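You operate a simulated robot arm through the tools that you are given. There is no shell and no other tool. Be economical: measure what you need, move in short steps, check, and stop when the job is done.

You run a simulated robot arm. Do the job below in one go: nothing can be reset, and whatever is moved stays where it is left.

Task
Put one of the grey vials from the tiled bench on top of the teal wipe pack there. Take the ice pack on the cream bench and put it away on the top of the white bench. Put the filter can from the cream bench on top of the slide there. Take the beaker labelled "57" from the cream bench and put it on the white card there. Fetch the code card and set it on the cream tray. Close the left base drawer. Put the small plate that says "95" from the violet bench in the steel basket and the small plate marked "62" on the purple tray. Take the orange slide on the top of the grey bench and put it away on the oak bench. Take the purple-cap bottle on the top of the sand bench and put it away on the middle shelf of the steel shelving. Take the purple box from the speckled bench and put it on the brown bench. Do these in any order. Set down upright: grey vial, filter can, beaker, purple-cap bottle, purple box.
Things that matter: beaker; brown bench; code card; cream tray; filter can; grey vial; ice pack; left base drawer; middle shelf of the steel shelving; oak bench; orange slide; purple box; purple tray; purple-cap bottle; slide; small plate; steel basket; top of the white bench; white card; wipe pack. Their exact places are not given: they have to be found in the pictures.

It is judged by the outcome, as a careful person would: the job done as asked, and still so three seconds after it is handed in. It fails if anything else is knocked over, pushed out of place, dropped, spilled or broken. A push-on lid holds only when it is set on centred and level and pressed home; a screw cap is set on level and turned clockwise until tight.

Robot
A 6-joint arm with a four-finger gripper on a trunk, on a base that drives. Base frame: it is fixed to the floor where the robot stands at the start and does not move with it; the origin is under the middle of the robot, x ahead of it, y to its left, z up; the surface under the hand at the start is at about z = 0.88. Lengths are in m, angles in degrees, forces in N, time in s.
Its first joint turns from -166.0 to 166.0 degrees. Places, roughly: beaker [-1.75, 1.25, 1]; brown bench [-1.4, -3.9, 0.9]; code card [-1.75, 0.5, 1]; cream tray (16x12x3 cm) [-1.7, -1.6, 0.9]; filter can [-1.5, 1.25, 1]; grey vial [1, 0.5, 1]; ice pack [-1.75, 1.25, 1]; left base drawer [-3.4, 1.9, 0.3]; middle shelf of the steel shelving [6.8, 1.5, 1]; oak bench [3.7, -5.7, 0.9]; orange slide (8x4x2 cm) [1.6, -5.9, 0.8]; purple box (13x6x8 cm) [1.3, -4.6, 0.9]; purple tray (22x19x3 cm) [-1.1, -4.7, 0.9]; purple-cap bottle [1, -5, 0.75]; slide [-1.25, 1.25, 1]; small plate [-1.25, -4.75, 1]; steel basket (26x24x17 cm) [-1, -4.4, 0.9]; top of the white bench [1.2, 3.1, 0.7]; white card [-1, 1.5, 1]; wipe pack [1, 0.5, 1]. Payload 3.43 kg.
The TCP is the grasp point between the finger pads, 0.03 m short of the fingertips. In the tool frame z runs along the fingers and y along their closing line. Largest opening 0.12 m; the body of the gripper starts 0.085 m behind the TCP.
Orientation is that of the tool frame in the base frame, as [roll, pitch, yaw] about the fixed x, y, z axes, in that order (R = Rz(yaw) Ry(pitch) Rx(roll)). With the fingers straight down and closing along the base's y, the tool's x points along the base's -x, its y along +y and its z along -z.

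Tools
- The arm moves only by the tool jog_arm. Its arguments are lists of equal length, an entry for each row: "delta_pos": the shift along the base's x, y, z in units of 150 mm (1.0 is 150 mm), a list of three; "rot": the turn, a rotation vector about the base's x, y, z in units of 90 degrees (1.0 is 90 degrees), a list of three; "gripper": the finger opening in mm, from 0 to 120. In form: {"delta_pos": [[dx, dy, dz], ...], "rot": [[ax, ay, az], ...], "gripper": [gripper, ...]}. A call has 1 to 8 rows; each row is the pose to reach, as a shift and turn from the pose commanded when the call began. A call with a number of a shift or a turn outside -1 to 1 is refused whole. Each row takes 0.2 s and may step no farther than 0.05 m and 8.6 degrees from the row before; otherwise, or with a gripper value out of range, the whole call is refused. Where a pose cannot be reached the arm comes as near as it can. A force on the tool above 40 N (or 10 N above the force at the start of the call, whichever is more), or a blocked arm, ends the call early, and 0.2 s more pass. Each finger halts on what it meets, pressing with about 39 N; the grip force reading is that of the motor and also rises with nothing between the fingers. The clock runs only during rows and for 0.2 s after the last one: add rows that repeat a pose to give the fingers time. It gives the time, the measured TCP pose, the force on the tool (base axes), the opening and the grip force at its end, in the units of the frame above (readings bear some noise), with the torque about the TCP (base axes, N m) and any sound that the robot's microphone picked up.
- Cameras (640 x 400 px; columns grow to the right, rows downward): "scene" is now at [-0.2001, 0.1988, 1.2493]; the picture's right is [0.11, -0.99, -0.00], its down [-0.20, -0.02, -0.98] and it looks along [0.97, 0.10, -0.20] (base axes); focal length 292 px, centre (320, 200). "wrist" rides on the gripper at [0.071, -0.017, -0.12] in the tool frame; the picture's right is [0.23, 0.97, 0.00], its down [-0.81, 0.19, -0.55] and it looks along [-0.54, 0.13, 0.83] (tool axes); focal length 275 px, centre (320, 200).
- get_image(camera): a new picture of that camera. No time passes.
- drive_base(legs): drives the robot by 1 to 6 legs, each [ahead, turn to the left] in m and degrees, along the robot's own axes; the way and the turn of a leg run together, so that a leg with both is an arc; at most 1.5 m and 180 degrees a leg. The arm and the cameras ride along, it lands a little off, and it stops where it bumps. It gives what a move gives.
- aim_head(pan, tilt): turns the head with the scene camera to pan (to the left, within 143 degrees either way) and tilt (down, from -29 to 69), counted from straight ahead of the robot. It gives what a move gives.
- measure_at(camera, pixels): for up to 12 pixels [column, row] of the newest picture of that camera ("zoom" is the newest enlarged one), the place [x, y, z] in the base frame of the surface seen there, good to about 0.003 m. No time passes.
- zoom(camera, box): a new picture of the part [left, top, right, bottom] of that camera's present view, enlarged. No time passes.
- sign_off(): hands the job in; it is judged then, once.

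Keep the steps short. Do not move on a guess: measure, check each grasp and each placing, and mend mistakes. In all there are 357 turns and 280 pictures (those below and enlarged ones count). Leave the gripper open and the arm clear of the work at the hand-in unless told otherwise, and finish with a single line.

The tools are called after ">>>" as name(argument=value, ...) on one line, values as JSON. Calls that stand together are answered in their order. jog_arm: Moves the arm, as the interface text tells. Its arguments: {"type":"object","properties":{"delta_pos":{"type":"array"},"rot":{"type":"array"},"gripper":{"type":"array"}},"required":["delta_pos","rot","gripper"]} The other tools are called the same way: drive_base (legs) drives the base; aim_head (pan, tilt) turns the head that bears the scene camera; get_image (camera) takes a picture; measure_at (camera, pixels) gives the place of the surface under pixels of a picture; zoom (camera, box) takes an enlarged picture of a part of a camera's view; sign_off () hands the job in.

At the start:

```text
time: 0.0
ee_pos: [0.556, 0.4635, 1.1786]
ee_rot: [-180.0, -0.1, 179.8]
force: [-0.5, -0.4, 0.9]
wrist_torque: [0.03, 0.0, 0.01]
finger_gap: 0.1198
grasp_force: 0.1
robot x, y, heading: [0.0018, -0.0007, 0.0]
head pan, tilt: [6.0, 10.8]
```

scene: 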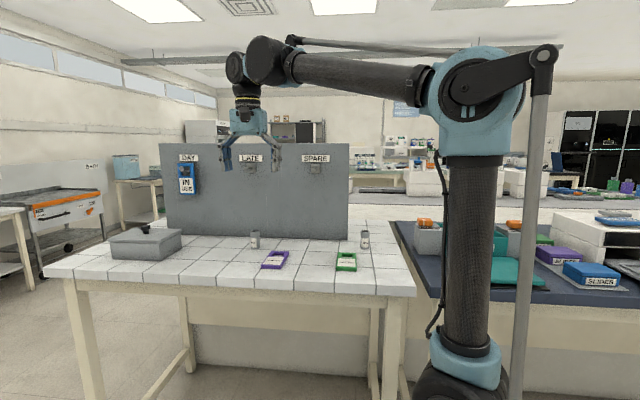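
wrist: 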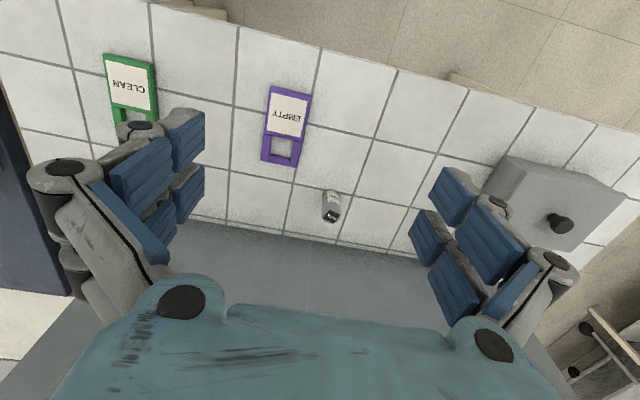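

I see a tiled bench ahead with two grey vials, and teal things on the dark bench to the right. I'll zoom in on the bench.

>>> zoom(camera="scene", box=[40, 130, 420, 310])

>>> zoom(camera="scene", box=[380, 130, 640, 310])

```text
1.68 times, centred on (230, 220) of scene
```

zoom: 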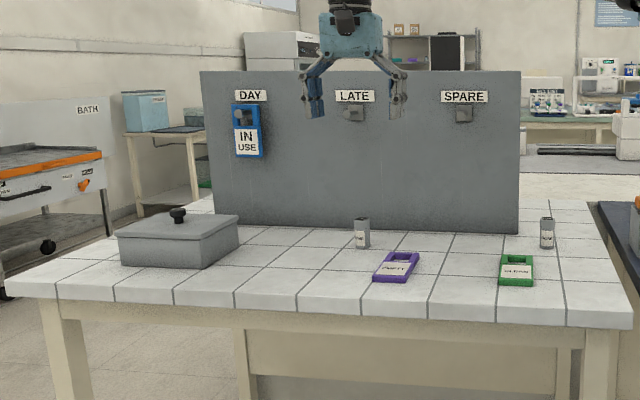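

```text
2.22 times, centred on (510, 220) of scene
```

zoom: 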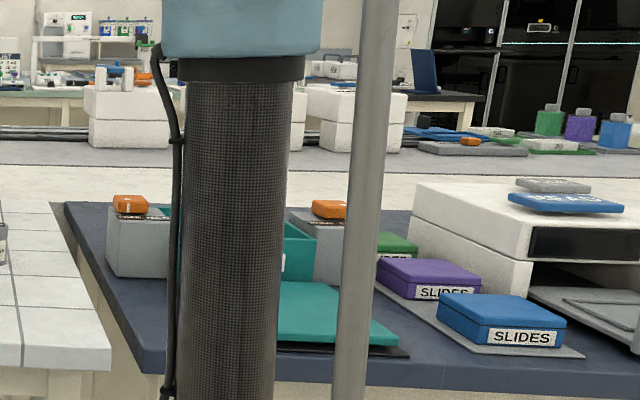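

Next I'll measure the bench items and look around the room.

>>> measure_at(camera="scene", pixels=[[255, 233], [255, 247], [365, 232], [365, 247], [275, 259], [346, 262], [145, 228], [150, 250], [167, 150], [348, 150], [320, 240], [400, 290]])

>>> zoom(camera="scene", box=[230, 220, 380, 280])

>>> aim_head(pan=-50, tilt=15)

>>> get_image(camera="scene")

>>> aim_head(pan=-120, tilt=15)

>>> get_image(camera="scene")

>>> aim_head(pan=90, tilt=15)

>>> get_image(camera="scene")

>>> aim_head(pan=143, tilt=15)

>>> get_image(camera="scene")

```text
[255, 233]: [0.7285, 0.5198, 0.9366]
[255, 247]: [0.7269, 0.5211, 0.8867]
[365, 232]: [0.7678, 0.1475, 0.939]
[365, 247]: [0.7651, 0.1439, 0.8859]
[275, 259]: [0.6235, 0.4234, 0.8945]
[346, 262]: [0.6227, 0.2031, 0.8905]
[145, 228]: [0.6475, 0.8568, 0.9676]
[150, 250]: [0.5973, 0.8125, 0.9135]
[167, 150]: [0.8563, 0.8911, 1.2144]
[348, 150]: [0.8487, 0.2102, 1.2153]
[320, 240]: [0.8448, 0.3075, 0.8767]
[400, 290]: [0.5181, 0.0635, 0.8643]
```

```text
4.27 times, centred on (305, 250) of scene
```

zoom: 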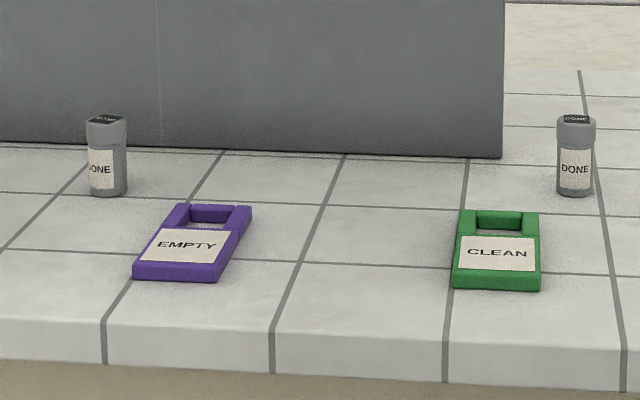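

```text
time: 1.2
ee_pos: [0.5415, 0.4633, 1.1843]
ee_rot: [180.0, 0.6, 179.8]
force: [0.1, -0.4, -0.2]
wrist_torque: [0.03, 0.0, 0.03]
finger_gap: 0.1201
grasp_force: 0.0
robot x, y, heading: [-0.0033, 0.0017, -0.1]
head pan, tilt: [-50.0, 15.0]
```

```text
274 pictures are left
```

scene: 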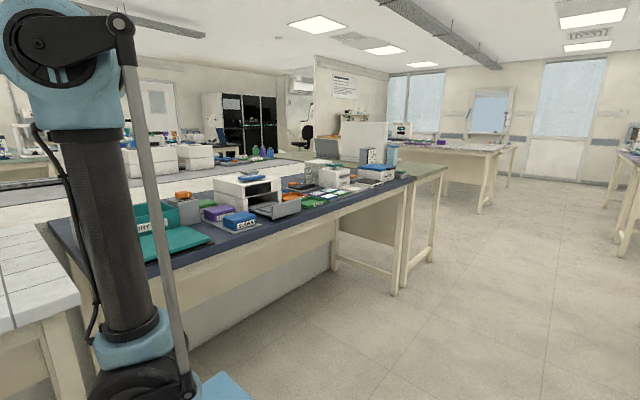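

```text
time: 2.7
ee_pos: [0.5415, 0.4639, 1.184]
ee_rot: [-180.0, 0.6, 179.8]
force: [0.1, 0.6, -0.2]
wrist_torque: [-0.02, 0.01, -0.01]
finger_gap: 0.12
grasp_force: 0.0
robot x, y, heading: [-0.0019, -0.0004, 0.1]
head pan, tilt: [-120.0, 15.0]
```

```text
273 pictures are left
```

scene: 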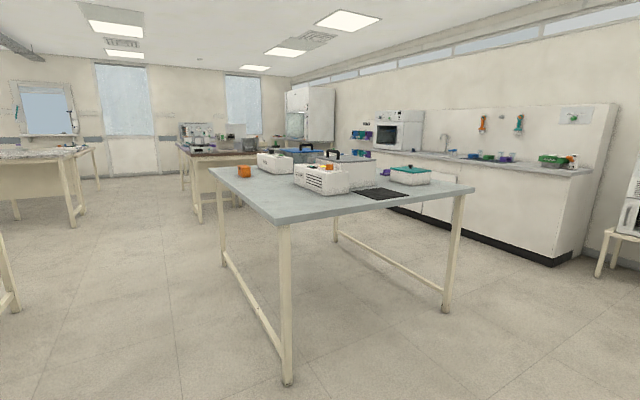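

```text
time: 5.7
ee_pos: [0.5416, 0.4633, 1.1843]
ee_rot: [-179.9, 0.6, 179.8]
force: [-0.3, -0.1, 0.1]
wrist_torque: [0.0, -0.02, -0.01]
finger_gap: 0.1197
grasp_force: 0.0
robot x, y, heading: [-0.0001, 0.0, 0.1]
head pan, tilt: [90.0, 15.0]
```

```text
272 pictures are left
```

scene: 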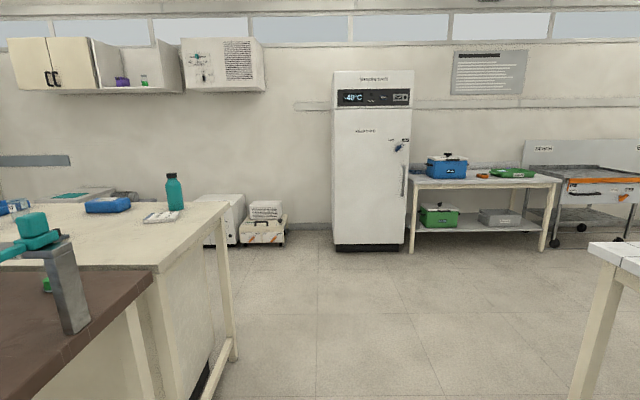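

```text
time: 6.9
ee_pos: [0.5413, 0.4647, 1.1852]
ee_rot: [180.0, 0.5, 179.8]
force: [0.4, 0.9, -0.1]
wrist_torque: [-0.03, 0.02, 0.01]
finger_gap: 0.1199
grasp_force: 0.0
robot x, y, heading: [-0.0005, 0.0013, 0.2]
head pan, tilt: [143.0, 15.0]
```

```text
271 pictures are left
```

scene: 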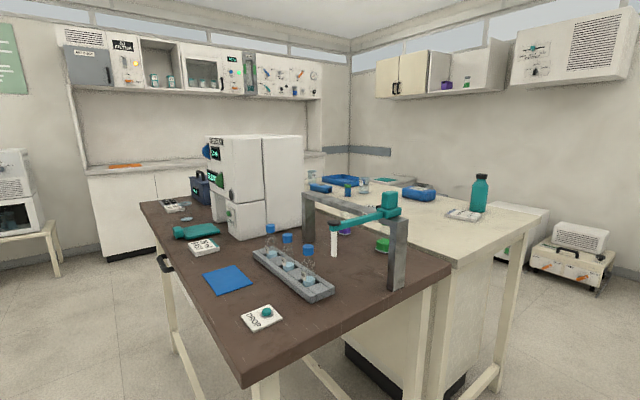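

The teal wipe pack isn't visible on the near side of the bench, so it may be behind the grey panel at x=0.85. I'll raise the arm and look over the panel with the wrist camera.

>>> jog_arm(delta_pos=[[0, 0, 0.3], [0, 0, 0.6], [0, 0, 0.9], [0.25, 0, 1], [0.5, 0, 1], [0.75, 0, 1], [1, 0, 1]], rot=[[0, 0, 0], [0, 0, 0], [0, 0, 0], [0, 0, 0], [0, 0, 0], [0, 0, 0], [0, 0, 0]], gripper=[120, 120, 120, 120, 120, 120, 120])

>>> get_image(camera="wrist")

```text
time: 8.5
ee_pos: [0.6909, 0.4621, 1.3343]
ee_rot: [179.9, 0.7, 179.8]
force: [-1.0, -0.2, 1.2]
wrist_torque: [0.05, -0.1, 0.01]
finger_gap: 0.12
grasp_force: 0.0
robot x, y, heading: [-0.0019, 0.0015, 0.1]
head pan, tilt: [143.0, 15.0]
```

```text
270 pictures are left
```

wrist: 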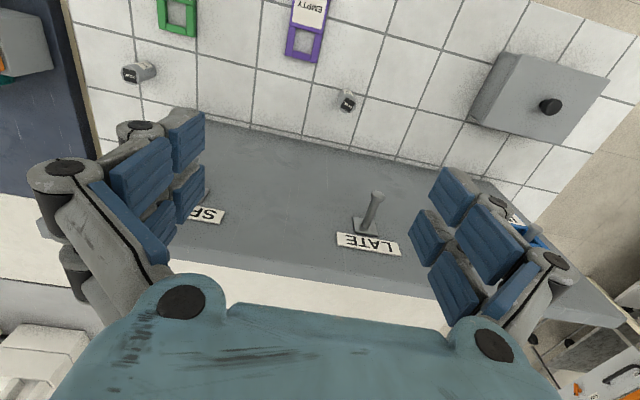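

>>> jog_arm(delta_pos=[[0.25, 0, 0.2], [0.5, 0, 0.4], [0.75, 0, 0.6], [1, 0, 0.6], [1, 0, 0.6]], rot=[[0, 0, 0], [0, 0, 0], [0, 0, 0], [0, 0, 0], [0, 0, 0]], gripper=[120, 120, 120, 120, 120])

>>> get_image(camera="wrist")

```text
time: 9.7
ee_pos: [0.7679, 0.4175, 1.3279]
ee_rot: [-180.0, 0.6, 179.8]
force: [0.5, -0.4, -0.1]
wrist_torque: [0.01, 0.07, 0.0]
finger_gap: 0.12
grasp_force: 0.0
out of reach, approached as far as the arm can: row 1, 2, 3, 4, 5
robot x, y, heading: [0.0002, -0.0012, -0.2]
head pan, tilt: [143.0, 15.0]
```

```text
269 pictures are left
```

wrist: 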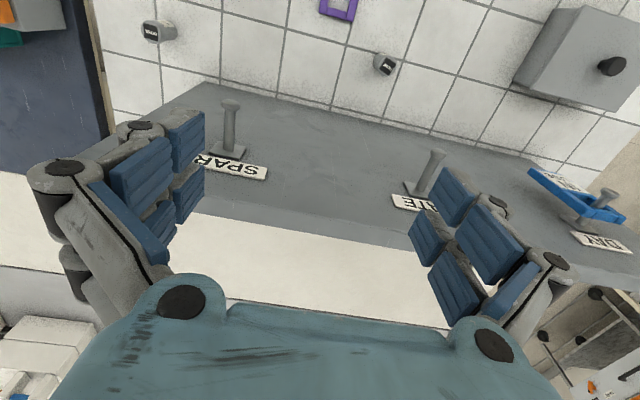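

>>> measure_at(camera="wrist", pixels=[[250, 200], [260, 250], [380, 270], [450, 340], [30, 220], [560, 280], [565, 60], [520, 80], [585, 105], [545, 15], [80, 60]])

>>> aim_head(pan=20, tilt=20)

>>> get_image(camera="scene")

```text
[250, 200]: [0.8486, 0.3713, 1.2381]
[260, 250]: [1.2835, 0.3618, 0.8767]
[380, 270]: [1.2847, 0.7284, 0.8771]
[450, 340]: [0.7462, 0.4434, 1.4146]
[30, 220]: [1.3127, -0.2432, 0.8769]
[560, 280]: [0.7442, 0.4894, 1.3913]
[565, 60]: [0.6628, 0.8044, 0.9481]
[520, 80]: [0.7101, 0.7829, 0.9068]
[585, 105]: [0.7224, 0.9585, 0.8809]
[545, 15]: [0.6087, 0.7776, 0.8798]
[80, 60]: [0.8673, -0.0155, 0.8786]
```

```text
time: 11.8
ee_pos: [0.7676, 0.4171, 1.3273]
ee_rot: [-180.0, 0.6, 179.7]
force: [0.6, 0.5, -0.3]
wrist_torque: [-0.01, 0.0, -0.01]
finger_gap: 0.1198
grasp_force: 0.0
robot x, y, heading: [0.0006, -0.0009, -0.2]
head pan, tilt: [20.0, 20.0]
```

```text
268 pictures are left
```

scene: 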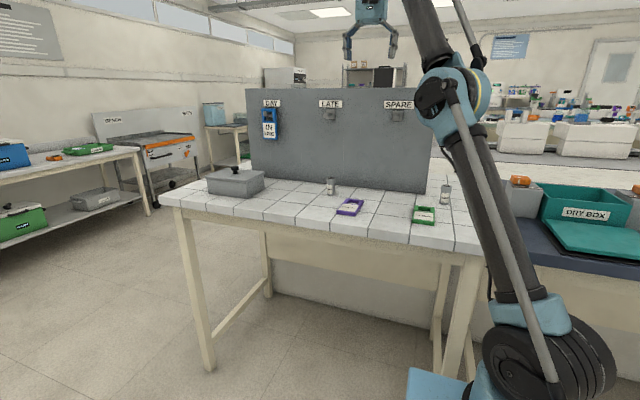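

Nothing is in view behind the panel so far, but x 0.87–1.25 is hidden. I'll drive round to the bench's left side and look from there.

>>> drive_base(legs=[[0, 90], [1.5, 0], [0.1, 0], [0, -90], [0.7, 0]])

>>> aim_head(pan=-60, tilt=25)

>>> get_image(camera="scene")

```text
time: 15.2
ee_pos: [-0.1083, 0.8393, 1.3293]
ee_rot: [-179.9, 1.8, -112.0]
force: [0.1, 3.9, -2.8]
wrist_torque: [-0.37, -0.04, 0.01]
finger_gap: 0.1202
grasp_force: 0.1
robot x, y, heading: [0.0151, -0.006, 68.1]
head pan, tilt: [20.0, 20.0]
stopped in leg 1: the robot was blocked; the commanded pose is now the measured one
```

```text
time: 16.8
ee_pos: [-0.1074, 0.837, 1.331]
ee_rot: [180.0, 1.9, -112.2]
force: [-0.7, -0.1, -0.5]
wrist_torque: [-0.05, 0.03, 0.01]
finger_gap: 0.1202
grasp_force: 0.0
robot x, y, heading: [0.0151, -0.0041, 67.5]
head pan, tilt: [-60.0, 25.0]
```

```text
267 pictures are left
```

scene: 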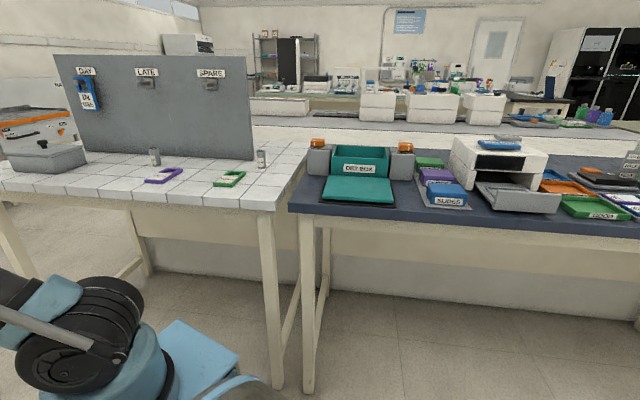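

The base was blocked while turning, probably by the table leg. I'll back off first and then turn.

>>> drive_base(legs=[[0, -67.5], [-0.3, 0], [0, 90], [1.5, 0]])

>>> get_image(camera="scene")

```text
time: 33.6
ee_pos: [-0.6694, 2.244, 1.3354]
ee_rot: [-179.9, 1.8, -91.3]
force: [-0.2, -0.6, 0.8]
wrist_torque: [0.06, 0.02, -0.01]
finger_gap: 0.1202
grasp_force: 0.0
robot x, y, heading: [-0.2535, 1.5044, 88.4]
head pan, tilt: [-60.0, 25.0]
```

```text
266 pictures are left
```

scene: 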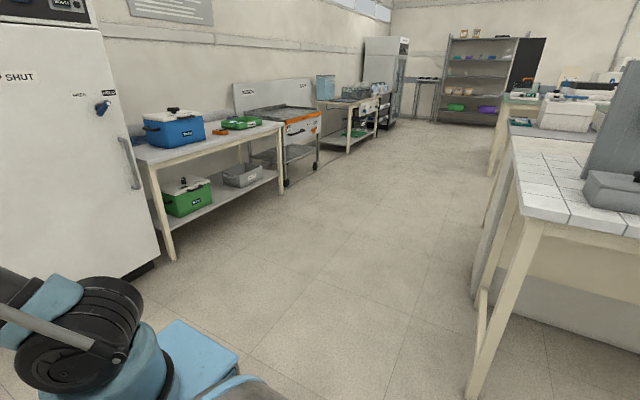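

>>> drive_base(legs=[[0.2, 0], [0, -90], [1.2, 0]])

>>> aim_head(pan=-85, tilt=25)

>>> get_image(camera="scene")

```text
time: 45.3
ee_pos: [1.6689, 2.0856, 1.3454]
ee_rot: [-179.6, 2.2, 178.6]
force: [-0.1, 0.1, 0.5]
wrist_torque: [0.0, 0.03, 0.0]
finger_gap: 0.1201
grasp_force: 0.1
robot x, y, heading: [0.9442, 1.6759, -1.5]
head pan, tilt: [-60.0, 25.0]
```

```text
time: 46.2
ee_pos: [1.6554, 2.087, 1.3535]
ee_rot: [-179.6, 2.9, 178.5]
force: [-0.2, -0.7, -0.5]
wrist_torque: [-0.01, 0.01, 0.01]
finger_gap: 0.12
grasp_force: 0.1
robot x, y, heading: [0.9407, 1.6739, -1.3]
head pan, tilt: [-85.0, 25.0]
```

```text
265 pictures are left
```

scene: 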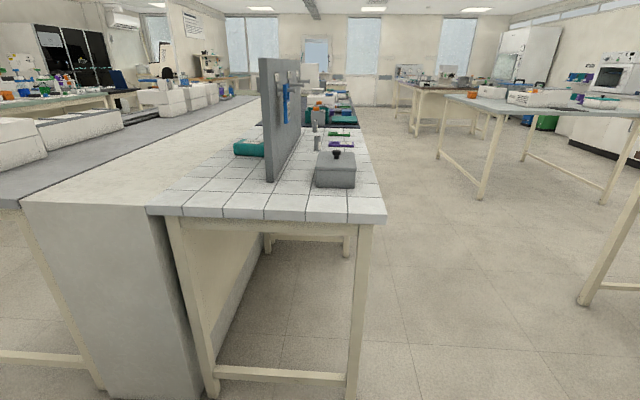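

The teal pack is behind the panel, at about (248,149). I'll measure it.

>>> zoom(camera="scene", box=[200, 100, 360, 200])

>>> measure_at(camera="zoom", pixels=[[200, 170], [140, 195], [150, 215], [245, 200], [220, 165], [265, 170], [160, 165], [245, 222], [320, 240], [255, 20]])

```text
4.00 times, centred on (280, 150) of scene
```

zoom: 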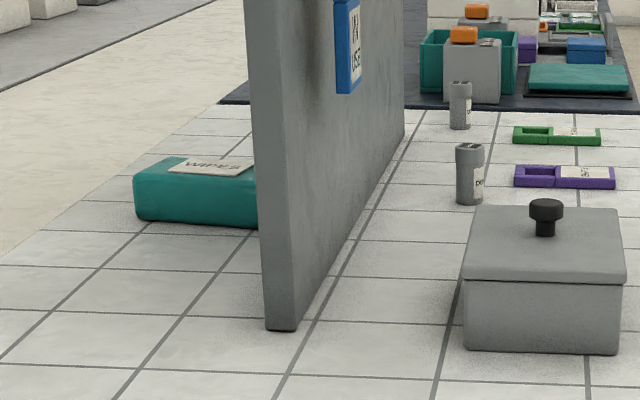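

```text
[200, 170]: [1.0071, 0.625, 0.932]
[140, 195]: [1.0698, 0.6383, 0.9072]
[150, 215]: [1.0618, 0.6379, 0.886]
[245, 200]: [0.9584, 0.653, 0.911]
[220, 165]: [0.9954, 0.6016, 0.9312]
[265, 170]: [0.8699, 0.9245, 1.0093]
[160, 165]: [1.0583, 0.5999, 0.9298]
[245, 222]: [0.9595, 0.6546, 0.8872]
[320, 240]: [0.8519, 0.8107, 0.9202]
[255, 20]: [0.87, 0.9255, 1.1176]
```

The wipe pack sits behind the panel at about (1.0, 0.59), with its top at 0.932. I'll face the bench end from the left so I can reach both vial and pack.

>>> drive_base(legs=[[-0.06, 0], [0, -88.7], [0.2, 0]])

>>> aim_head(pan=0, tilt=25)

>>> get_image(camera="scene")

```text
time: 52.7
ee_pos: [1.3048, 0.7728, 1.3582]
ee_rot: [-179.5, 2.5, 89.5]
force: [-0.8, -0.8, 0.2]
wrist_torque: [0.0, -0.04, 0.0]
finger_gap: 0.1198
grasp_force: 0.0
robot x, y, heading: [0.8862, 1.4813, -90.4]
head pan, tilt: [-85.0, 25.0]
```

```text
time: 54.3
ee_pos: [1.3045, 0.7882, 1.367]
ee_rot: [-179.5, 3.2, 89.6]
force: [0.6, 0.0, 0.2]
wrist_torque: [0.02, 0.02, -0.01]
finger_gap: 0.1199
grasp_force: 0.0
robot x, y, heading: [0.8849, 1.4791, -90.7]
head pan, tilt: [0.0, 25.0]
```

```text
263 pictures are left
```

scene: 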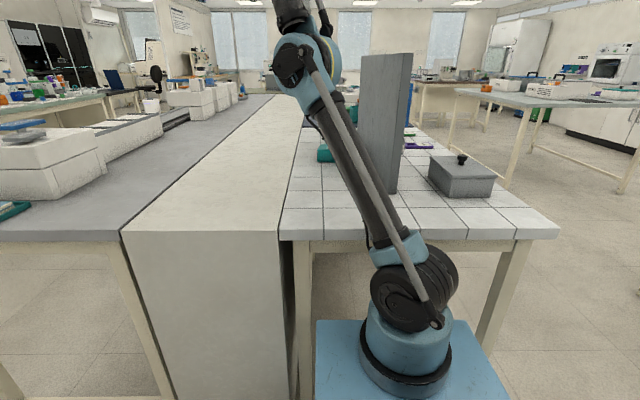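

>>> measure_at(camera="scene", pixels=[[330, 325], [465, 325], [420, 248], [350, 390], [460, 163], [290, 235], [555, 235], [325, 155], [320, 150], [331, 152]])

```text
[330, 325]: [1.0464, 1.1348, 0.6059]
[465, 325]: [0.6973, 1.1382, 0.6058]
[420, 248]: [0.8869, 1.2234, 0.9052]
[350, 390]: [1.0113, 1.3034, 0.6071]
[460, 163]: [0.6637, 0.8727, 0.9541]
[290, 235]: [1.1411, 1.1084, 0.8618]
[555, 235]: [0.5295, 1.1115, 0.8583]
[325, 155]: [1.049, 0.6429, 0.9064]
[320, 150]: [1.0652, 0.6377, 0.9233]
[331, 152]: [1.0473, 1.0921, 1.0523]
```

I'll swing the arm over to x=0.727, staying above the panel, and level it.

>>> jog_arm(delta_pos=[[-0.32, 0, 0], [-0.64, 0, 0], [-0.96, 0, 0]], rot=[[0.012, 0.002, 0], [0.024, 0.004, 0], [0.036, 0.006, 0]], gripper=[100, 80, 70])

>>> jog_arm(delta_pos=[[-0.32, 0, 0], [-0.64, 0, 0], [-0.96, 0, 0]], rot=[[0, 0, 0], [0, 0, 0], [0, 0, 0]], gripper=[70, 70, 70])

>>> jog_arm(delta_pos=[[-0.32, 0, 0], [-0.64, 0, 0], [-0.96, 0, 0]], rot=[[0, 0, 0], [0, 0, 0], [0, 0, 0]], gripper=[70, 70, 70])

>>> jog_arm(delta_pos=[[-0.32, 0, 0], [-0.64, 0, 0], [-0.96, 0, 0]], rot=[[0, 0, 0], [0, 0, 0], [0, 0, 0]], gripper=[70, 70, 70])

>>> get_image(camera="scene")

>>> get_image(camera="wrist")

```text
time: 55.1
ee_pos: [1.1672, 0.7737, 1.3633]
ee_rot: [-178.9, 0.0, 89.6]
force: [-0.8, 3.4, -2.5]
wrist_torque: [-0.24, -0.14, 0.02]
finger_gap: 0.0697
grasp_force: 0.0
out of reach, approached as far as the arm can: row 1, 2
robot x, y, heading: [0.8854, 1.4772, -90.6]
head pan, tilt: [0.0, 25.0]
```

```text
time: 55.9
ee_pos: [1.0165, 0.7869, 1.3668]
ee_rot: [-178.9, 0.0, 89.6]
force: [0.5, 0.2, 0.9]
wrist_torque: [0.06, 0.05, -0.02]
finger_gap: 0.0701
grasp_force: 0.1
robot x, y, heading: [0.8877, 1.4782, -90.7]
head pan, tilt: [0.0, 25.0]
```

```text
time: 56.7
ee_pos: [0.8727, 0.788, 1.3677]
ee_rot: [-179.0, 0.0, 89.6]
force: [0.4, -0.6, 0.0]
wrist_torque: [0.02, 0.03, 0.01]
finger_gap: 0.0697
grasp_force: 0.0
robot x, y, heading: [0.8859, 1.476, -90.8]
head pan, tilt: [0.0, 25.0]
```

```text
time: 57.5
ee_pos: [0.7263, 0.788, 1.3673]
ee_rot: [-178.9, 0.0, 89.6]
force: [0.8, 0.4, 1.0]
wrist_torque: [-0.02, 0.05, 0.0]
finger_gap: 0.07
grasp_force: 0.0
robot x, y, heading: [0.8786, 1.4818, -90.5]
head pan, tilt: [0.0, 25.0]
```

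```text
262 pictures are left
```

scene: 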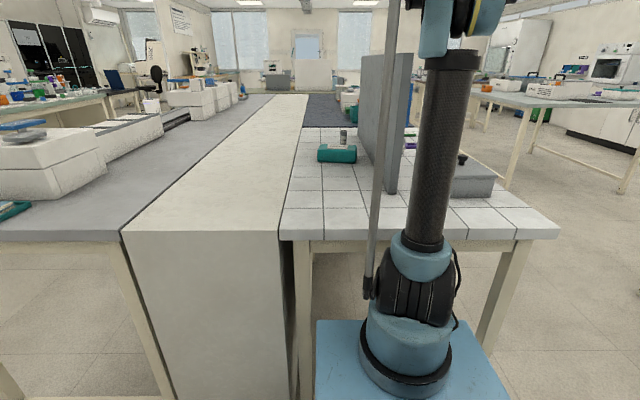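

```text
261 pictures are left
```

wrist: 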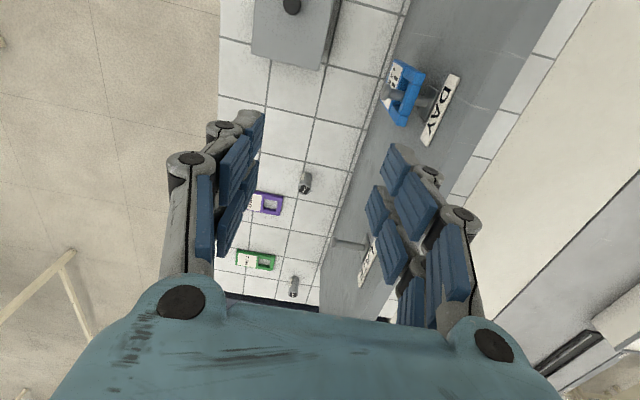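

I see a third vial beyond the wipe pack, at (343,137). I'll look closer.

>>> zoom(camera="scene", box=[280, 110, 400, 180])

>>> measure_at(camera="zoom", pixels=[[340, 120], [340, 150], [330, 185], [200, 200], [395, 195], [300, 230], [395, 215], [210, 230]])

```text
5.33 times, centred on (340, 145) of scene
```

zoom: 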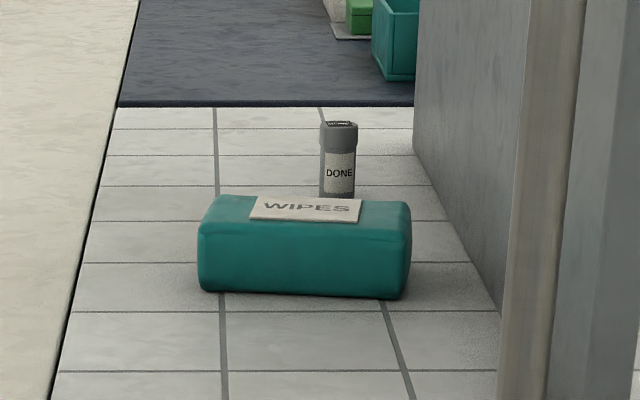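

```text
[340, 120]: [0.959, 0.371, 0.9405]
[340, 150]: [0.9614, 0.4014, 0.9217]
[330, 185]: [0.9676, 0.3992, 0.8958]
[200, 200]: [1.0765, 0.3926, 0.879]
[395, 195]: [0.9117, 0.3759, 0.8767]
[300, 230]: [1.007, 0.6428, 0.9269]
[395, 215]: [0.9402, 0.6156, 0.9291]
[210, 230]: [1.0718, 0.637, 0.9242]
```

All three vials say DONE, so any will do. I'll take the one at (0.727, 0.521) and come down diagonally towards it.

>>> jog_arm(delta_pos=[[0, -0.18, -0.2], [0, -0.36, -0.4], [0, -0.54, -0.6], [0, -0.72, -0.8], [0, -0.89, -1]], rot=[[0, 0, 0], [0, 0, 0], [0, 0, 0], [0, 0, 0], [0, 0, 0]], gripper=[70, 70, 70, 70, 70])

>>> jog_arm(delta_pos=[[0, -0.18, -0.2], [0, -0.36, -0.4], [0, -0.54, -0.6], [0, -0.72, -0.8], [0, -0.85, -1]], rot=[[0, 0, 0], [0, 0, 0], [0, 0, 0], [0, 0, 0], [0, 0, 0]], gripper=[70, 70, 70, 70, 70])

>>> get_image(camera="wrist")

>>> get_image(camera="scene")

```text
time: 58.7
ee_pos: [0.7301, 0.6572, 1.2151]
ee_rot: [-178.9, 0.0, 89.6]
force: [0.4, 0.6, 0.5]
wrist_torque: [-0.07, 0.0, 0.01]
finger_gap: 0.0699
grasp_force: 0.0
robot x, y, heading: [0.8881, 1.4771, -90.9]
head pan, tilt: [0.0, 25.0]
```

```text
time: 59.9
ee_pos: [0.7285, 0.5288, 1.0663]
ee_rot: [-179.0, 0.0, 89.6]
force: [0.5, 0.3, 1.2]
wrist_torque: [-0.09, 0.0, -0.01]
finger_gap: 0.0698
grasp_force: 0.1
robot x, y, heading: [0.887, 1.4748, -90.7]
head pan, tilt: [0.0, 25.0]
```

```text
259 pictures are left
```

wrist: 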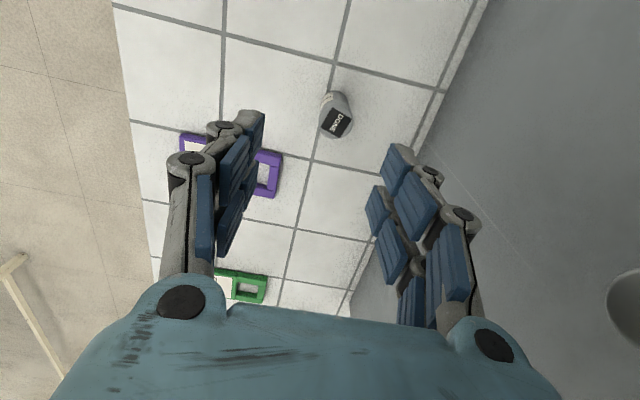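

```text
258 pictures are left
```

scene: 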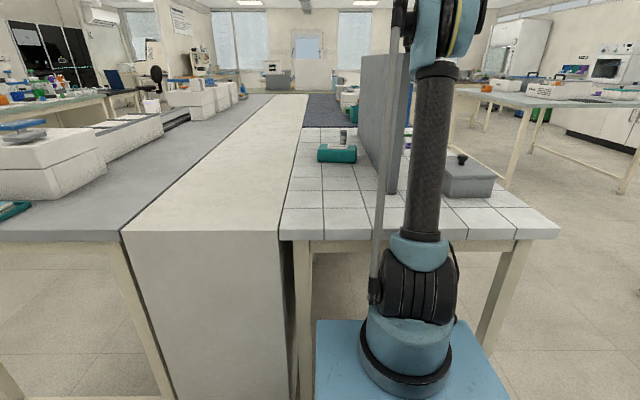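

>>> measure_at(camera="wrist", pixels=[[340, 122], [334, 98], [622, 300], [636, 300], [610, 295], [330, 132], [350, 120]])

>>> zoom(camera="wrist", box=[280, 60, 400, 160])

```text
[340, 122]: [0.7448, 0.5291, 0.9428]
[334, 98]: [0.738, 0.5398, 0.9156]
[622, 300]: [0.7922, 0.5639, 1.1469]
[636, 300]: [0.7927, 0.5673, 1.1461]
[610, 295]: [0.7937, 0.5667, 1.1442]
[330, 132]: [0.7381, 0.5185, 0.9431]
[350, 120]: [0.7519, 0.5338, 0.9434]
```

```text
4.00 times, centred on (340, 110) of wrist
```

zoom: 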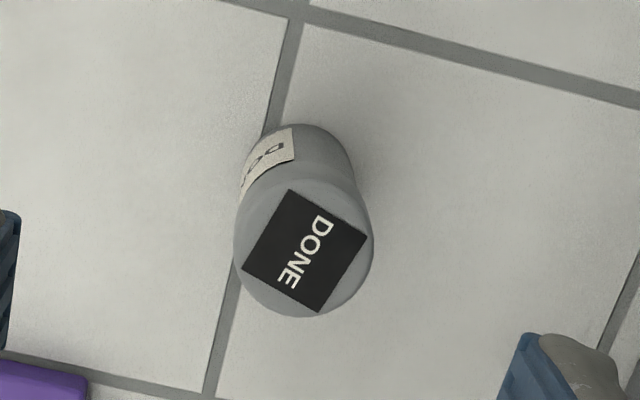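

A peg tip sits at (0.792, 0.567, 1.146), too near the gripper's way down. I'll move away from the panel, turn the fingers to close along y, and lean the wrist away from the panel by 20 degrees.

>>> jog_arm(delta_pos=[[-0.3, 0, 0], [-0.6, 0, 0], [-0.9, 0, 0], [-0.9, 0, 0], [-0.9, 0, 0], [-0.9, 0, 0], [-0.9, 0, 0], [-0.9, 0, 0]], rot=[[0, 0, 0], [0, 0, 0.094], [0, 0, 0.188], [0, 0, 0.282], [0, 0, 0.376], [0, 0, 0.47], [0, 0, 0.564], [0, 0, 0.658]], gripper=[70, 70, 70, 70, 70, 70, 70, 70])

>>> jog_arm(delta_pos=[[0, 0, 0], [0, 0, 0], [0, 0, 0], [0, 0, 0]], rot=[[0, 0, 0.0867], [0, 0, 0.1733], [0, 0, 0.26], [0, 0, 0.3467]], gripper=[70, 70, 70, 70])

>>> jog_arm(delta_pos=[[0, 0, 0], [0, 0, 0], [0, 0, 0]], rot=[[0, -0.074, 0], [0, -0.148, 0], [0, -0.222, 0]], gripper=[70, 70, 70])

>>> get_image(camera="wrist")

```text
time: 61.7
ee_pos: [0.5936, 0.5272, 1.0668]
ee_rot: [-178.9, 0.1, 148.9]
force: [1.3, -0.4, -0.2]
wrist_torque: [-0.03, 0.01, -0.03]
finger_gap: 0.0701
grasp_force: 0.0
robot x, y, heading: [0.8853, 1.4757, -90.4]
head pan, tilt: [0.0, 25.0]
```

```text
time: 62.7
ee_pos: [0.594, 0.5283, 1.0663]
ee_rot: [-179.0, 0.2, -179.9]
force: [0.2, 1.2, -0.7]
wrist_torque: [0.0, -0.01, 0.01]
finger_gap: 0.0696
grasp_force: 0.0
robot x, y, heading: [0.887, 1.4773, -90.4]
head pan, tilt: [0.0, 25.0]
```

```text
time: 63.5
ee_pos: [0.594, 0.5289, 1.0665]
ee_rot: [-178.9, 20.3, 180.0]
force: [0.3, 0.3, 0.9]
wrist_torque: [-0.05, 0.06, -0.01]
finger_gap: 0.07
grasp_force: 0.0
robot x, y, heading: [0.8904, 1.4753, -90.4]
head pan, tilt: [0.0, 25.0]
```

```text
256 pictures are left
```

wrist: 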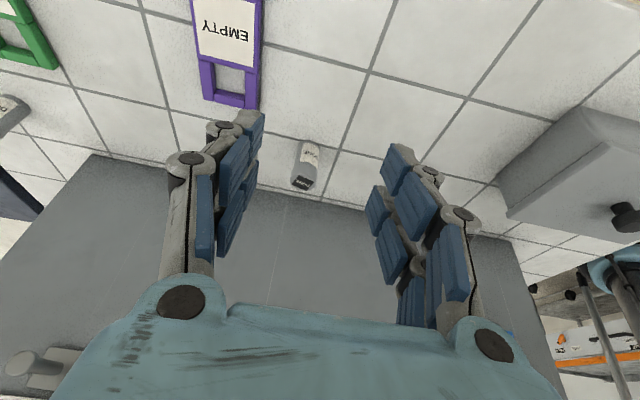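

>>> measure_at(camera="wrist", pixels=[[302, 182], [294, 180], [312, 184], [308, 150], [228, 75], [240, 95]])

>>> zoom(camera="wrist", box=[270, 120, 350, 200])

```text
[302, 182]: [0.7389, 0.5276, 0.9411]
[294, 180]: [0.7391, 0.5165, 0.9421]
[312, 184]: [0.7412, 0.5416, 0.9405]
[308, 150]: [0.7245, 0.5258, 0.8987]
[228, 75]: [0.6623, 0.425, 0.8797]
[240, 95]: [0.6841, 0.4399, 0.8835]
```

```text
5.00 times, centred on (310, 160) of wrist
```

zoom: 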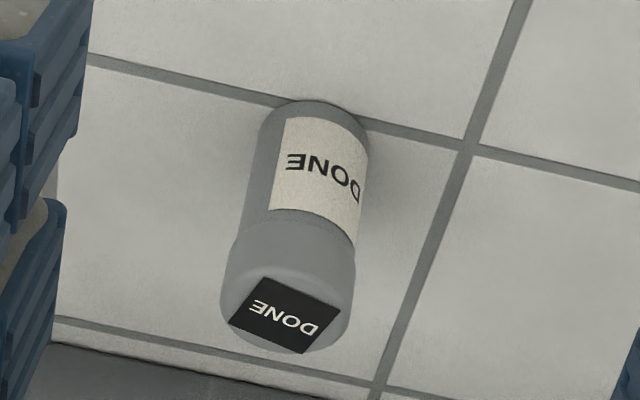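

>>> jog_arm(delta_pos=[[0.27, 0, -0.17], [0.53, 0, -0.34], [0.8, 0, -0.51], [0.86, 0, -0.68], [0.92, 0, -0.84], [0.98, 0, -1.0], [0.98, 0, -1.0]], rot=[[0, 0, 0], [0, 0, 0], [0, 0, 0], [0, 0, 0], [0, 0, 0], [0, 0, 0], [0, 0, 0]], gripper=[70, 70, 70, 70, 70, 70, 70])

>>> get_image(camera="wrist")

```text
time: 65.1
ee_pos: [0.7406, 0.5271, 0.917]
ee_rot: [-179.1, 20.2, -179.9]
force: [-0.3, 0.8, -0.3]
wrist_torque: [0.03, -0.01, -0.01]
finger_gap: 0.0701
grasp_force: 0.1
robot x, y, heading: [0.8838, 1.4801, -90.7]
head pan, tilt: [0.0, 25.0]
```

```text
254 pictures are left
```

wrist: 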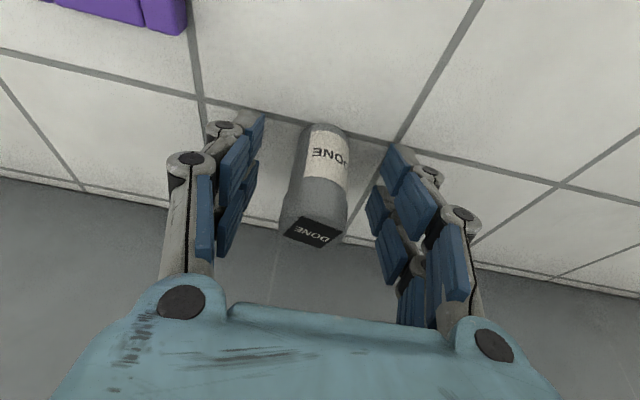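

The vial is between the fingers. I'll close on it and lift.

>>> jog_arm(delta_pos=[[0, 0, 0], [0, 0, 0], [0, 0, 0], [0, 0, 0]], rot=[[0, 0, 0], [0, 0, 0], [0, 0, 0], [0, 0, 0]], gripper=[40, 10, 10, 10])

>>> jog_arm(delta_pos=[[0, 0, 0.2], [-0.1, 0, 0.4], [-0.3, 0, 0.6], [-0.5, 0, 0.8], [-0.7, 0, 1]], rot=[[0, 0, 0], [0, 0, 0], [0, 0, 0], [0, 0, 0], [0, 0, 0]], gripper=[10, 10, 10, 10, 10])

>>> get_image(camera="wrist")

```text
time: 66.1
ee_pos: [0.7403, 0.5273, 0.9169]
ee_rot: [-179.0, 20.1, 180.0]
force: [0.0, -0.7, -0.5]
wrist_torque: [0.03, 0.03, -0.02]
finger_gap: 0.0297
grasp_force: 38.8
robot x, y, heading: [0.886, 1.474, -90.7]
head pan, tilt: [0.0, 25.0]
```

```text
time: 67.3
ee_pos: [0.6338, 0.5295, 1.0656]
ee_rot: [-178.9, 20.1, -179.9]
force: [0.4, -0.5, -0.7]
wrist_torque: [-0.03, 0.1, 0.0]
finger_gap: 0.0299
grasp_force: 38.8
robot x, y, heading: [0.8863, 1.4777, -90.6]
head pan, tilt: [0.0, 25.0]
```

```text
253 pictures are left
```

wrist: 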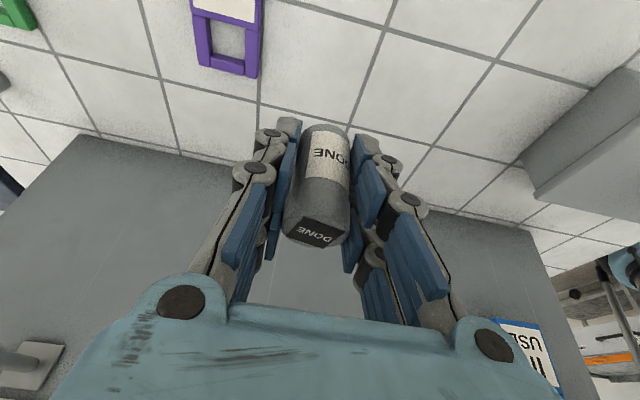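

The vial is held (gap 0.030). I'll carry it up and back, then across above the panel.

>>> jog_arm(delta_pos=[[0, 0.18, 0.2], [0, 0.36, 0.4], [0, 0.54, 0.6], [0, 0.7, 0.8], [0, 0.86, 1]], rot=[[0, 0, 0], [0, 0, 0], [0, 0, 0], [0, 0, 0], [0, 0, 0]], gripper=[10, 10, 10, 10, 10])

>>> jog_arm(delta_pos=[[0, 0.18, 0.2], [0, 0.36, 0.4], [0, 0.54, 0.6], [0, 0.7, 0.8], [0, 0.86, 1]], rot=[[0, 0, 0], [0, 0, 0], [0, 0, 0], [0, 0, 0], [0, 0, 0]], gripper=[10, 10, 10, 10, 10])

>>> jog_arm(delta_pos=[[0.27, 0, 0], [0.54, 0, 0], [0.81, 0, 0]], rot=[[0, 0.074, 0], [0, 0.148, 0], [0, 0.223, 0]], gripper=[10, 10, 10])

>>> jog_arm(delta_pos=[[0.27, 0, 0], [0.54, 0, 0], [0.82, 0, 0]], rot=[[0, 0, 0], [0, 0, 0], [0, 0, 0]], gripper=[10, 10, 10])

>>> jog_arm(delta_pos=[[0.27, 0, 0], [0.54, 0, 0], [0.82, 0, 0]], rot=[[0, 0, 0], [0, 0, 0], [0, 0, 0]], gripper=[10, 10, 10])

>>> get_image(camera="wrist")

>>> get_image(camera="scene")

```text
time: 68.5
ee_pos: [0.6361, 0.6567, 1.2171]
ee_rot: [-179.0, 19.9, -179.9]
force: [-0.3, -1.2, -0.3]
wrist_torque: [0.06, -0.05, 0.03]
finger_gap: 0.0295
grasp_force: 39.1
robot x, y, heading: [0.8833, 1.4766, -90.6]
head pan, tilt: [0.0, 25.0]
```

```text
time: 69.7
ee_pos: [0.6352, 0.7858, 1.3669]
ee_rot: [-178.8, 20.1, 180.0]
force: [0.0, -0.6, -1.0]
wrist_torque: [0.05, -0.04, -0.04]
finger_gap: 0.0297
grasp_force: 39.1
robot x, y, heading: [0.8882, 1.4767, -90.5]
head pan, tilt: [0.0, 25.0]
```

```text
time: 70.5
ee_pos: [0.7562, 0.7848, 1.3679]
ee_rot: [-178.9, -0.2, -180.0]
force: [-1.2, -0.4, -1.1]
wrist_torque: [0.04, -0.06, -0.01]
finger_gap: 0.0296
grasp_force: 38.4
robot x, y, heading: [0.8871, 1.4782, -90.8]
head pan, tilt: [0.0, 25.0]
```

```text
time: 71.3
ee_pos: [0.8815, 0.7873, 1.3659]
ee_rot: [-178.9, 0.1, -180.0]
force: [-1.0, 0.0, -0.7]
wrist_torque: [0.01, -0.01, 0.02]
finger_gap: 0.0297
grasp_force: 38.6
robot x, y, heading: [0.8848, 1.4782, -90.6]
head pan, tilt: [0.0, 25.0]
```

```text
time: 72.1
ee_pos: [1.0041, 0.7863, 1.367]
ee_rot: [-179.0, 0.0, -180.0]
force: [-0.3, 0.3, 0.5]
wrist_torque: [-0.03, -0.02, 0.0]
finger_gap: 0.0298
grasp_force: 39.2
robot x, y, heading: [0.8864, 1.4743, -90.6]
head pan, tilt: [0.0, 25.0]
```

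```text
252 pictures are left
```

wrist: 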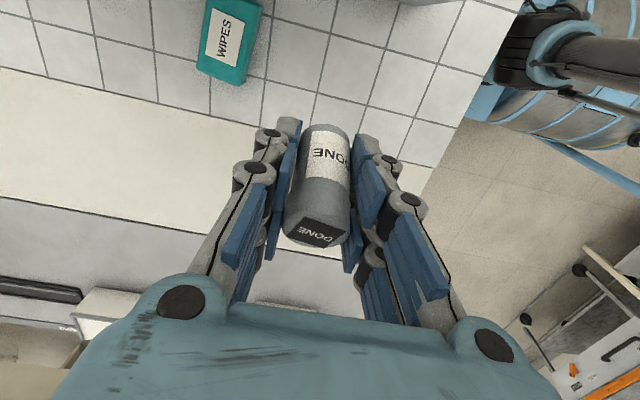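

```text
251 pictures are left
```

scene: 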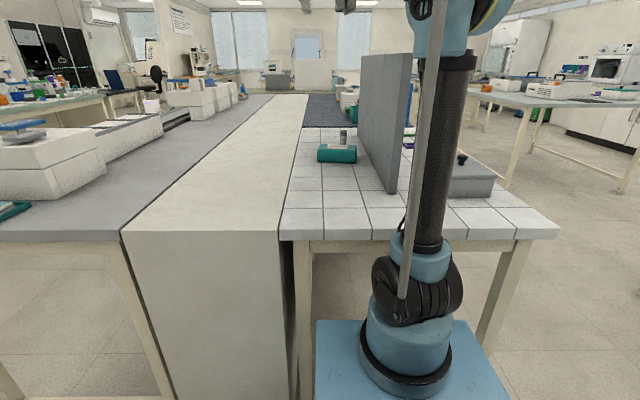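

>>> measure_at(camera="wrist", pixels=[[206, 10], [200, 62], [238, 72], [258, 12], [223, 40], [244, 45]])

```text
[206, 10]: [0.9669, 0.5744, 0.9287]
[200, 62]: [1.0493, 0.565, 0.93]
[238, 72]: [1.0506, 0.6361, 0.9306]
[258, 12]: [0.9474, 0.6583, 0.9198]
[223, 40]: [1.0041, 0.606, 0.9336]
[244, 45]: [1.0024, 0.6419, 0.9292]
```

The vial is now tilted in the base frame, because I levelled the wrist after grasping. I'll lean back 20 degrees and then yaw by -90, so the lean points at the robot and clear of the panel.

>>> jog_arm(delta_pos=[[0, 0, 0], [0, 0, 0], [0, 0, 0]], rot=[[0, -0.074, 0], [0, -0.148, 0], [0, -0.223, 0]], gripper=[10, 10, 10])

>>> jog_arm(delta_pos=[[0, 0, 0], [0, 0, 0], [0, 0, 0], [0, 0, 0], [0, 0, 0], [0, 0, 0], [0, 0, 0], [0, 0, 0]], rot=[[0, 0, -0.094], [0, 0, -0.188], [0, 0, -0.282], [0, 0, -0.376], [0, 0, -0.47], [0, 0, -0.564], [0, 0, -0.658], [0, 0, -0.752]], gripper=[10, 10, 10, 10, 10, 10, 10, 10])

>>> jog_arm(delta_pos=[[0, 0, 0], [0, 0, 0], [0, 0, 0]], rot=[[0, 0, -0.085], [0, 0, -0.17], [0, 0, -0.248]], gripper=[10, 10, 10])

>>> get_image(camera="wrist")

```text
time: 72.9
ee_pos: [1.0018, 0.7862, 1.3669]
ee_rot: [-178.8, 20.1, -180.0]
force: [1.1, -0.1, -0.2]
wrist_torque: [-0.01, -0.02, -0.02]
finger_gap: 0.0296
grasp_force: 39.3
robot x, y, heading: [0.8839, 1.4774, -90.7]
head pan, tilt: [0.0, 25.0]
```

```text
time: 74.7
ee_pos: [1.0015, 0.7865, 1.3681]
ee_rot: [-178.9, 20.0, 112.2]
force: [-0.7, -0.2, -0.2]
wrist_torque: [-0.02, 0.03, -0.02]
finger_gap: 0.0297
grasp_force: 39.5
robot x, y, heading: [0.8899, 1.4768, -90.5]
head pan, tilt: [0.0, 25.0]
```

```text
time: 75.5
ee_pos: [1.004, 0.7856, 1.3661]
ee_rot: [-178.8, 19.9, 89.8]
force: [-0.6, -0.5, -0.5]
wrist_torque: [0.01, -0.01, 0.03]
finger_gap: 0.0297
grasp_force: 38.7
robot x, y, heading: [0.8878, 1.4772, -90.7]
head pan, tilt: [0.0, 25.0]
```

```text
250 pictures are left
```

wrist: 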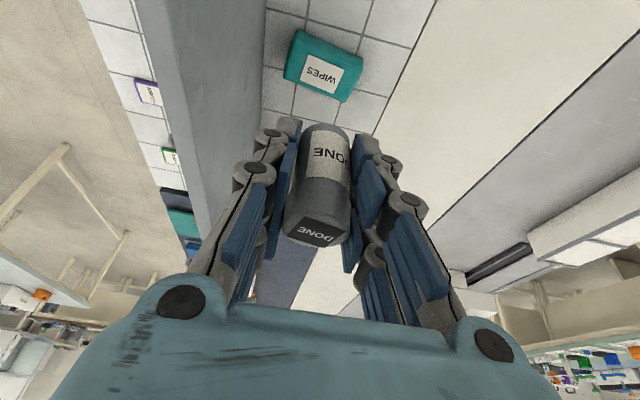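

The vial is upright again. I'll lower towards the pack centre at (1.005, 0.605).

>>> jog_arm(delta_pos=[[0, -0.13, -0.29], [0, -0.26, -0.58], [0.01, -0.4, -0.87]], rot=[[0, 0, 0], [0, 0, 0], [0, 0, 0]], gripper=[10, 10, 10])

>>> jog_arm(delta_pos=[[0, -0.13, -0.29], [0, -0.26, -0.58], [0.01, -0.4, -0.87]], rot=[[0, 0, 0], [0, 0, 0], [0, 0, 0]], gripper=[10, 10, 10])

>>> jog_arm(delta_pos=[[0, -0.15, -0.23], [0, -0.29, -0.46], [0.01, -0.4, -0.68]], rot=[[0, 0, 0], [0, 0, 0], [0, 0, 0]], gripper=[10, 10, 10])

>>> get_image(camera="wrist")

>>> get_image(camera="scene")

```text
time: 76.3
ee_pos: [1.0026, 0.7236, 1.234]
ee_rot: [-178.9, 20.0, 90.0]
force: [-0.7, 0.9, -0.7]
wrist_torque: [-0.01, -0.01, 0.01]
finger_gap: 0.0298
grasp_force: 38.8
robot x, y, heading: [0.8862, 1.4772, -90.9]
head pan, tilt: [0.0, 25.0]
```

```text
time: 77.1
ee_pos: [1.0052, 0.665, 1.1052]
ee_rot: [-178.9, 20.0, 90.1]
force: [-0.3, 0.1, -0.1]
wrist_torque: [0.0, 0.0, 0.0]
finger_gap: 0.0297
grasp_force: 39.0
robot x, y, heading: [0.8852, 1.4803, -90.7]
head pan, tilt: [0.0, 25.0]
```

```text
time: 77.9
ee_pos: [1.0069, 0.6074, 1.0046]
ee_rot: [-178.9, 20.0, 90.0]
force: [-0.7, 0.9, -0.9]
wrist_torque: [-0.05, -0.02, -0.01]
finger_gap: 0.0301
grasp_force: 39.5
robot x, y, heading: [0.8837, 1.478, -90.6]
head pan, tilt: [0.0, 25.0]
```

```text
249 pictures are left
```

wrist: 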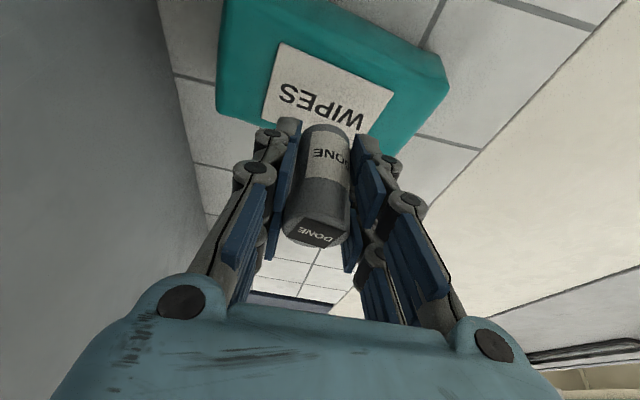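

```text
248 pictures are left
```

scene: 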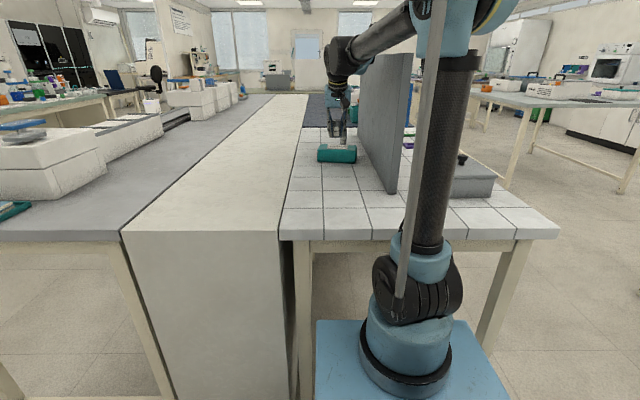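

>>> measure_at(camera="wrist", pixels=[[226, 95], [240, 10], [395, 135], [435, 65], [380, 60], [280, 60], [335, 122], [310, 20], [350, 128]])

```text
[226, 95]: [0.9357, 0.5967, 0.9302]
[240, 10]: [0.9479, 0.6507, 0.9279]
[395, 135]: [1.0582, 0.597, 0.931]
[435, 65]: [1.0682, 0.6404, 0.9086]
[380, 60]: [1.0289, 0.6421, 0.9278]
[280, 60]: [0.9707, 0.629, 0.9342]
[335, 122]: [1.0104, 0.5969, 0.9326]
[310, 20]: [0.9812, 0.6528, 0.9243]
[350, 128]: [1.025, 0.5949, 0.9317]
```

>>> zoom(camera="wrist", box=[200, 0, 460, 170])

>>> measure_at(camera="zoom", pixels=[[60, 260], [100, 270], [120, 280], [440, 350], [470, 370], [490, 360], [520, 300], [580, 160], [100, 50]])

```text
2.35 times, centred on (330, 85) of wrist
```

zoom: 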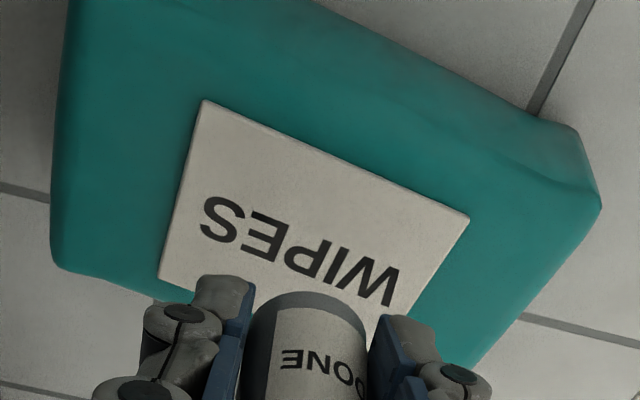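

```text
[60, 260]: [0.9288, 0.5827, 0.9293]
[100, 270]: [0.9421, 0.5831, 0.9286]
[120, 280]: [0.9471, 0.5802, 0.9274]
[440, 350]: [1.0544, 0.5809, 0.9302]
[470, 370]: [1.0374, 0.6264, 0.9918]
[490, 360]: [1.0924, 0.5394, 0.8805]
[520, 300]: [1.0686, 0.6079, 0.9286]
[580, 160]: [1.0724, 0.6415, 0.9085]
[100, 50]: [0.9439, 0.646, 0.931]
```

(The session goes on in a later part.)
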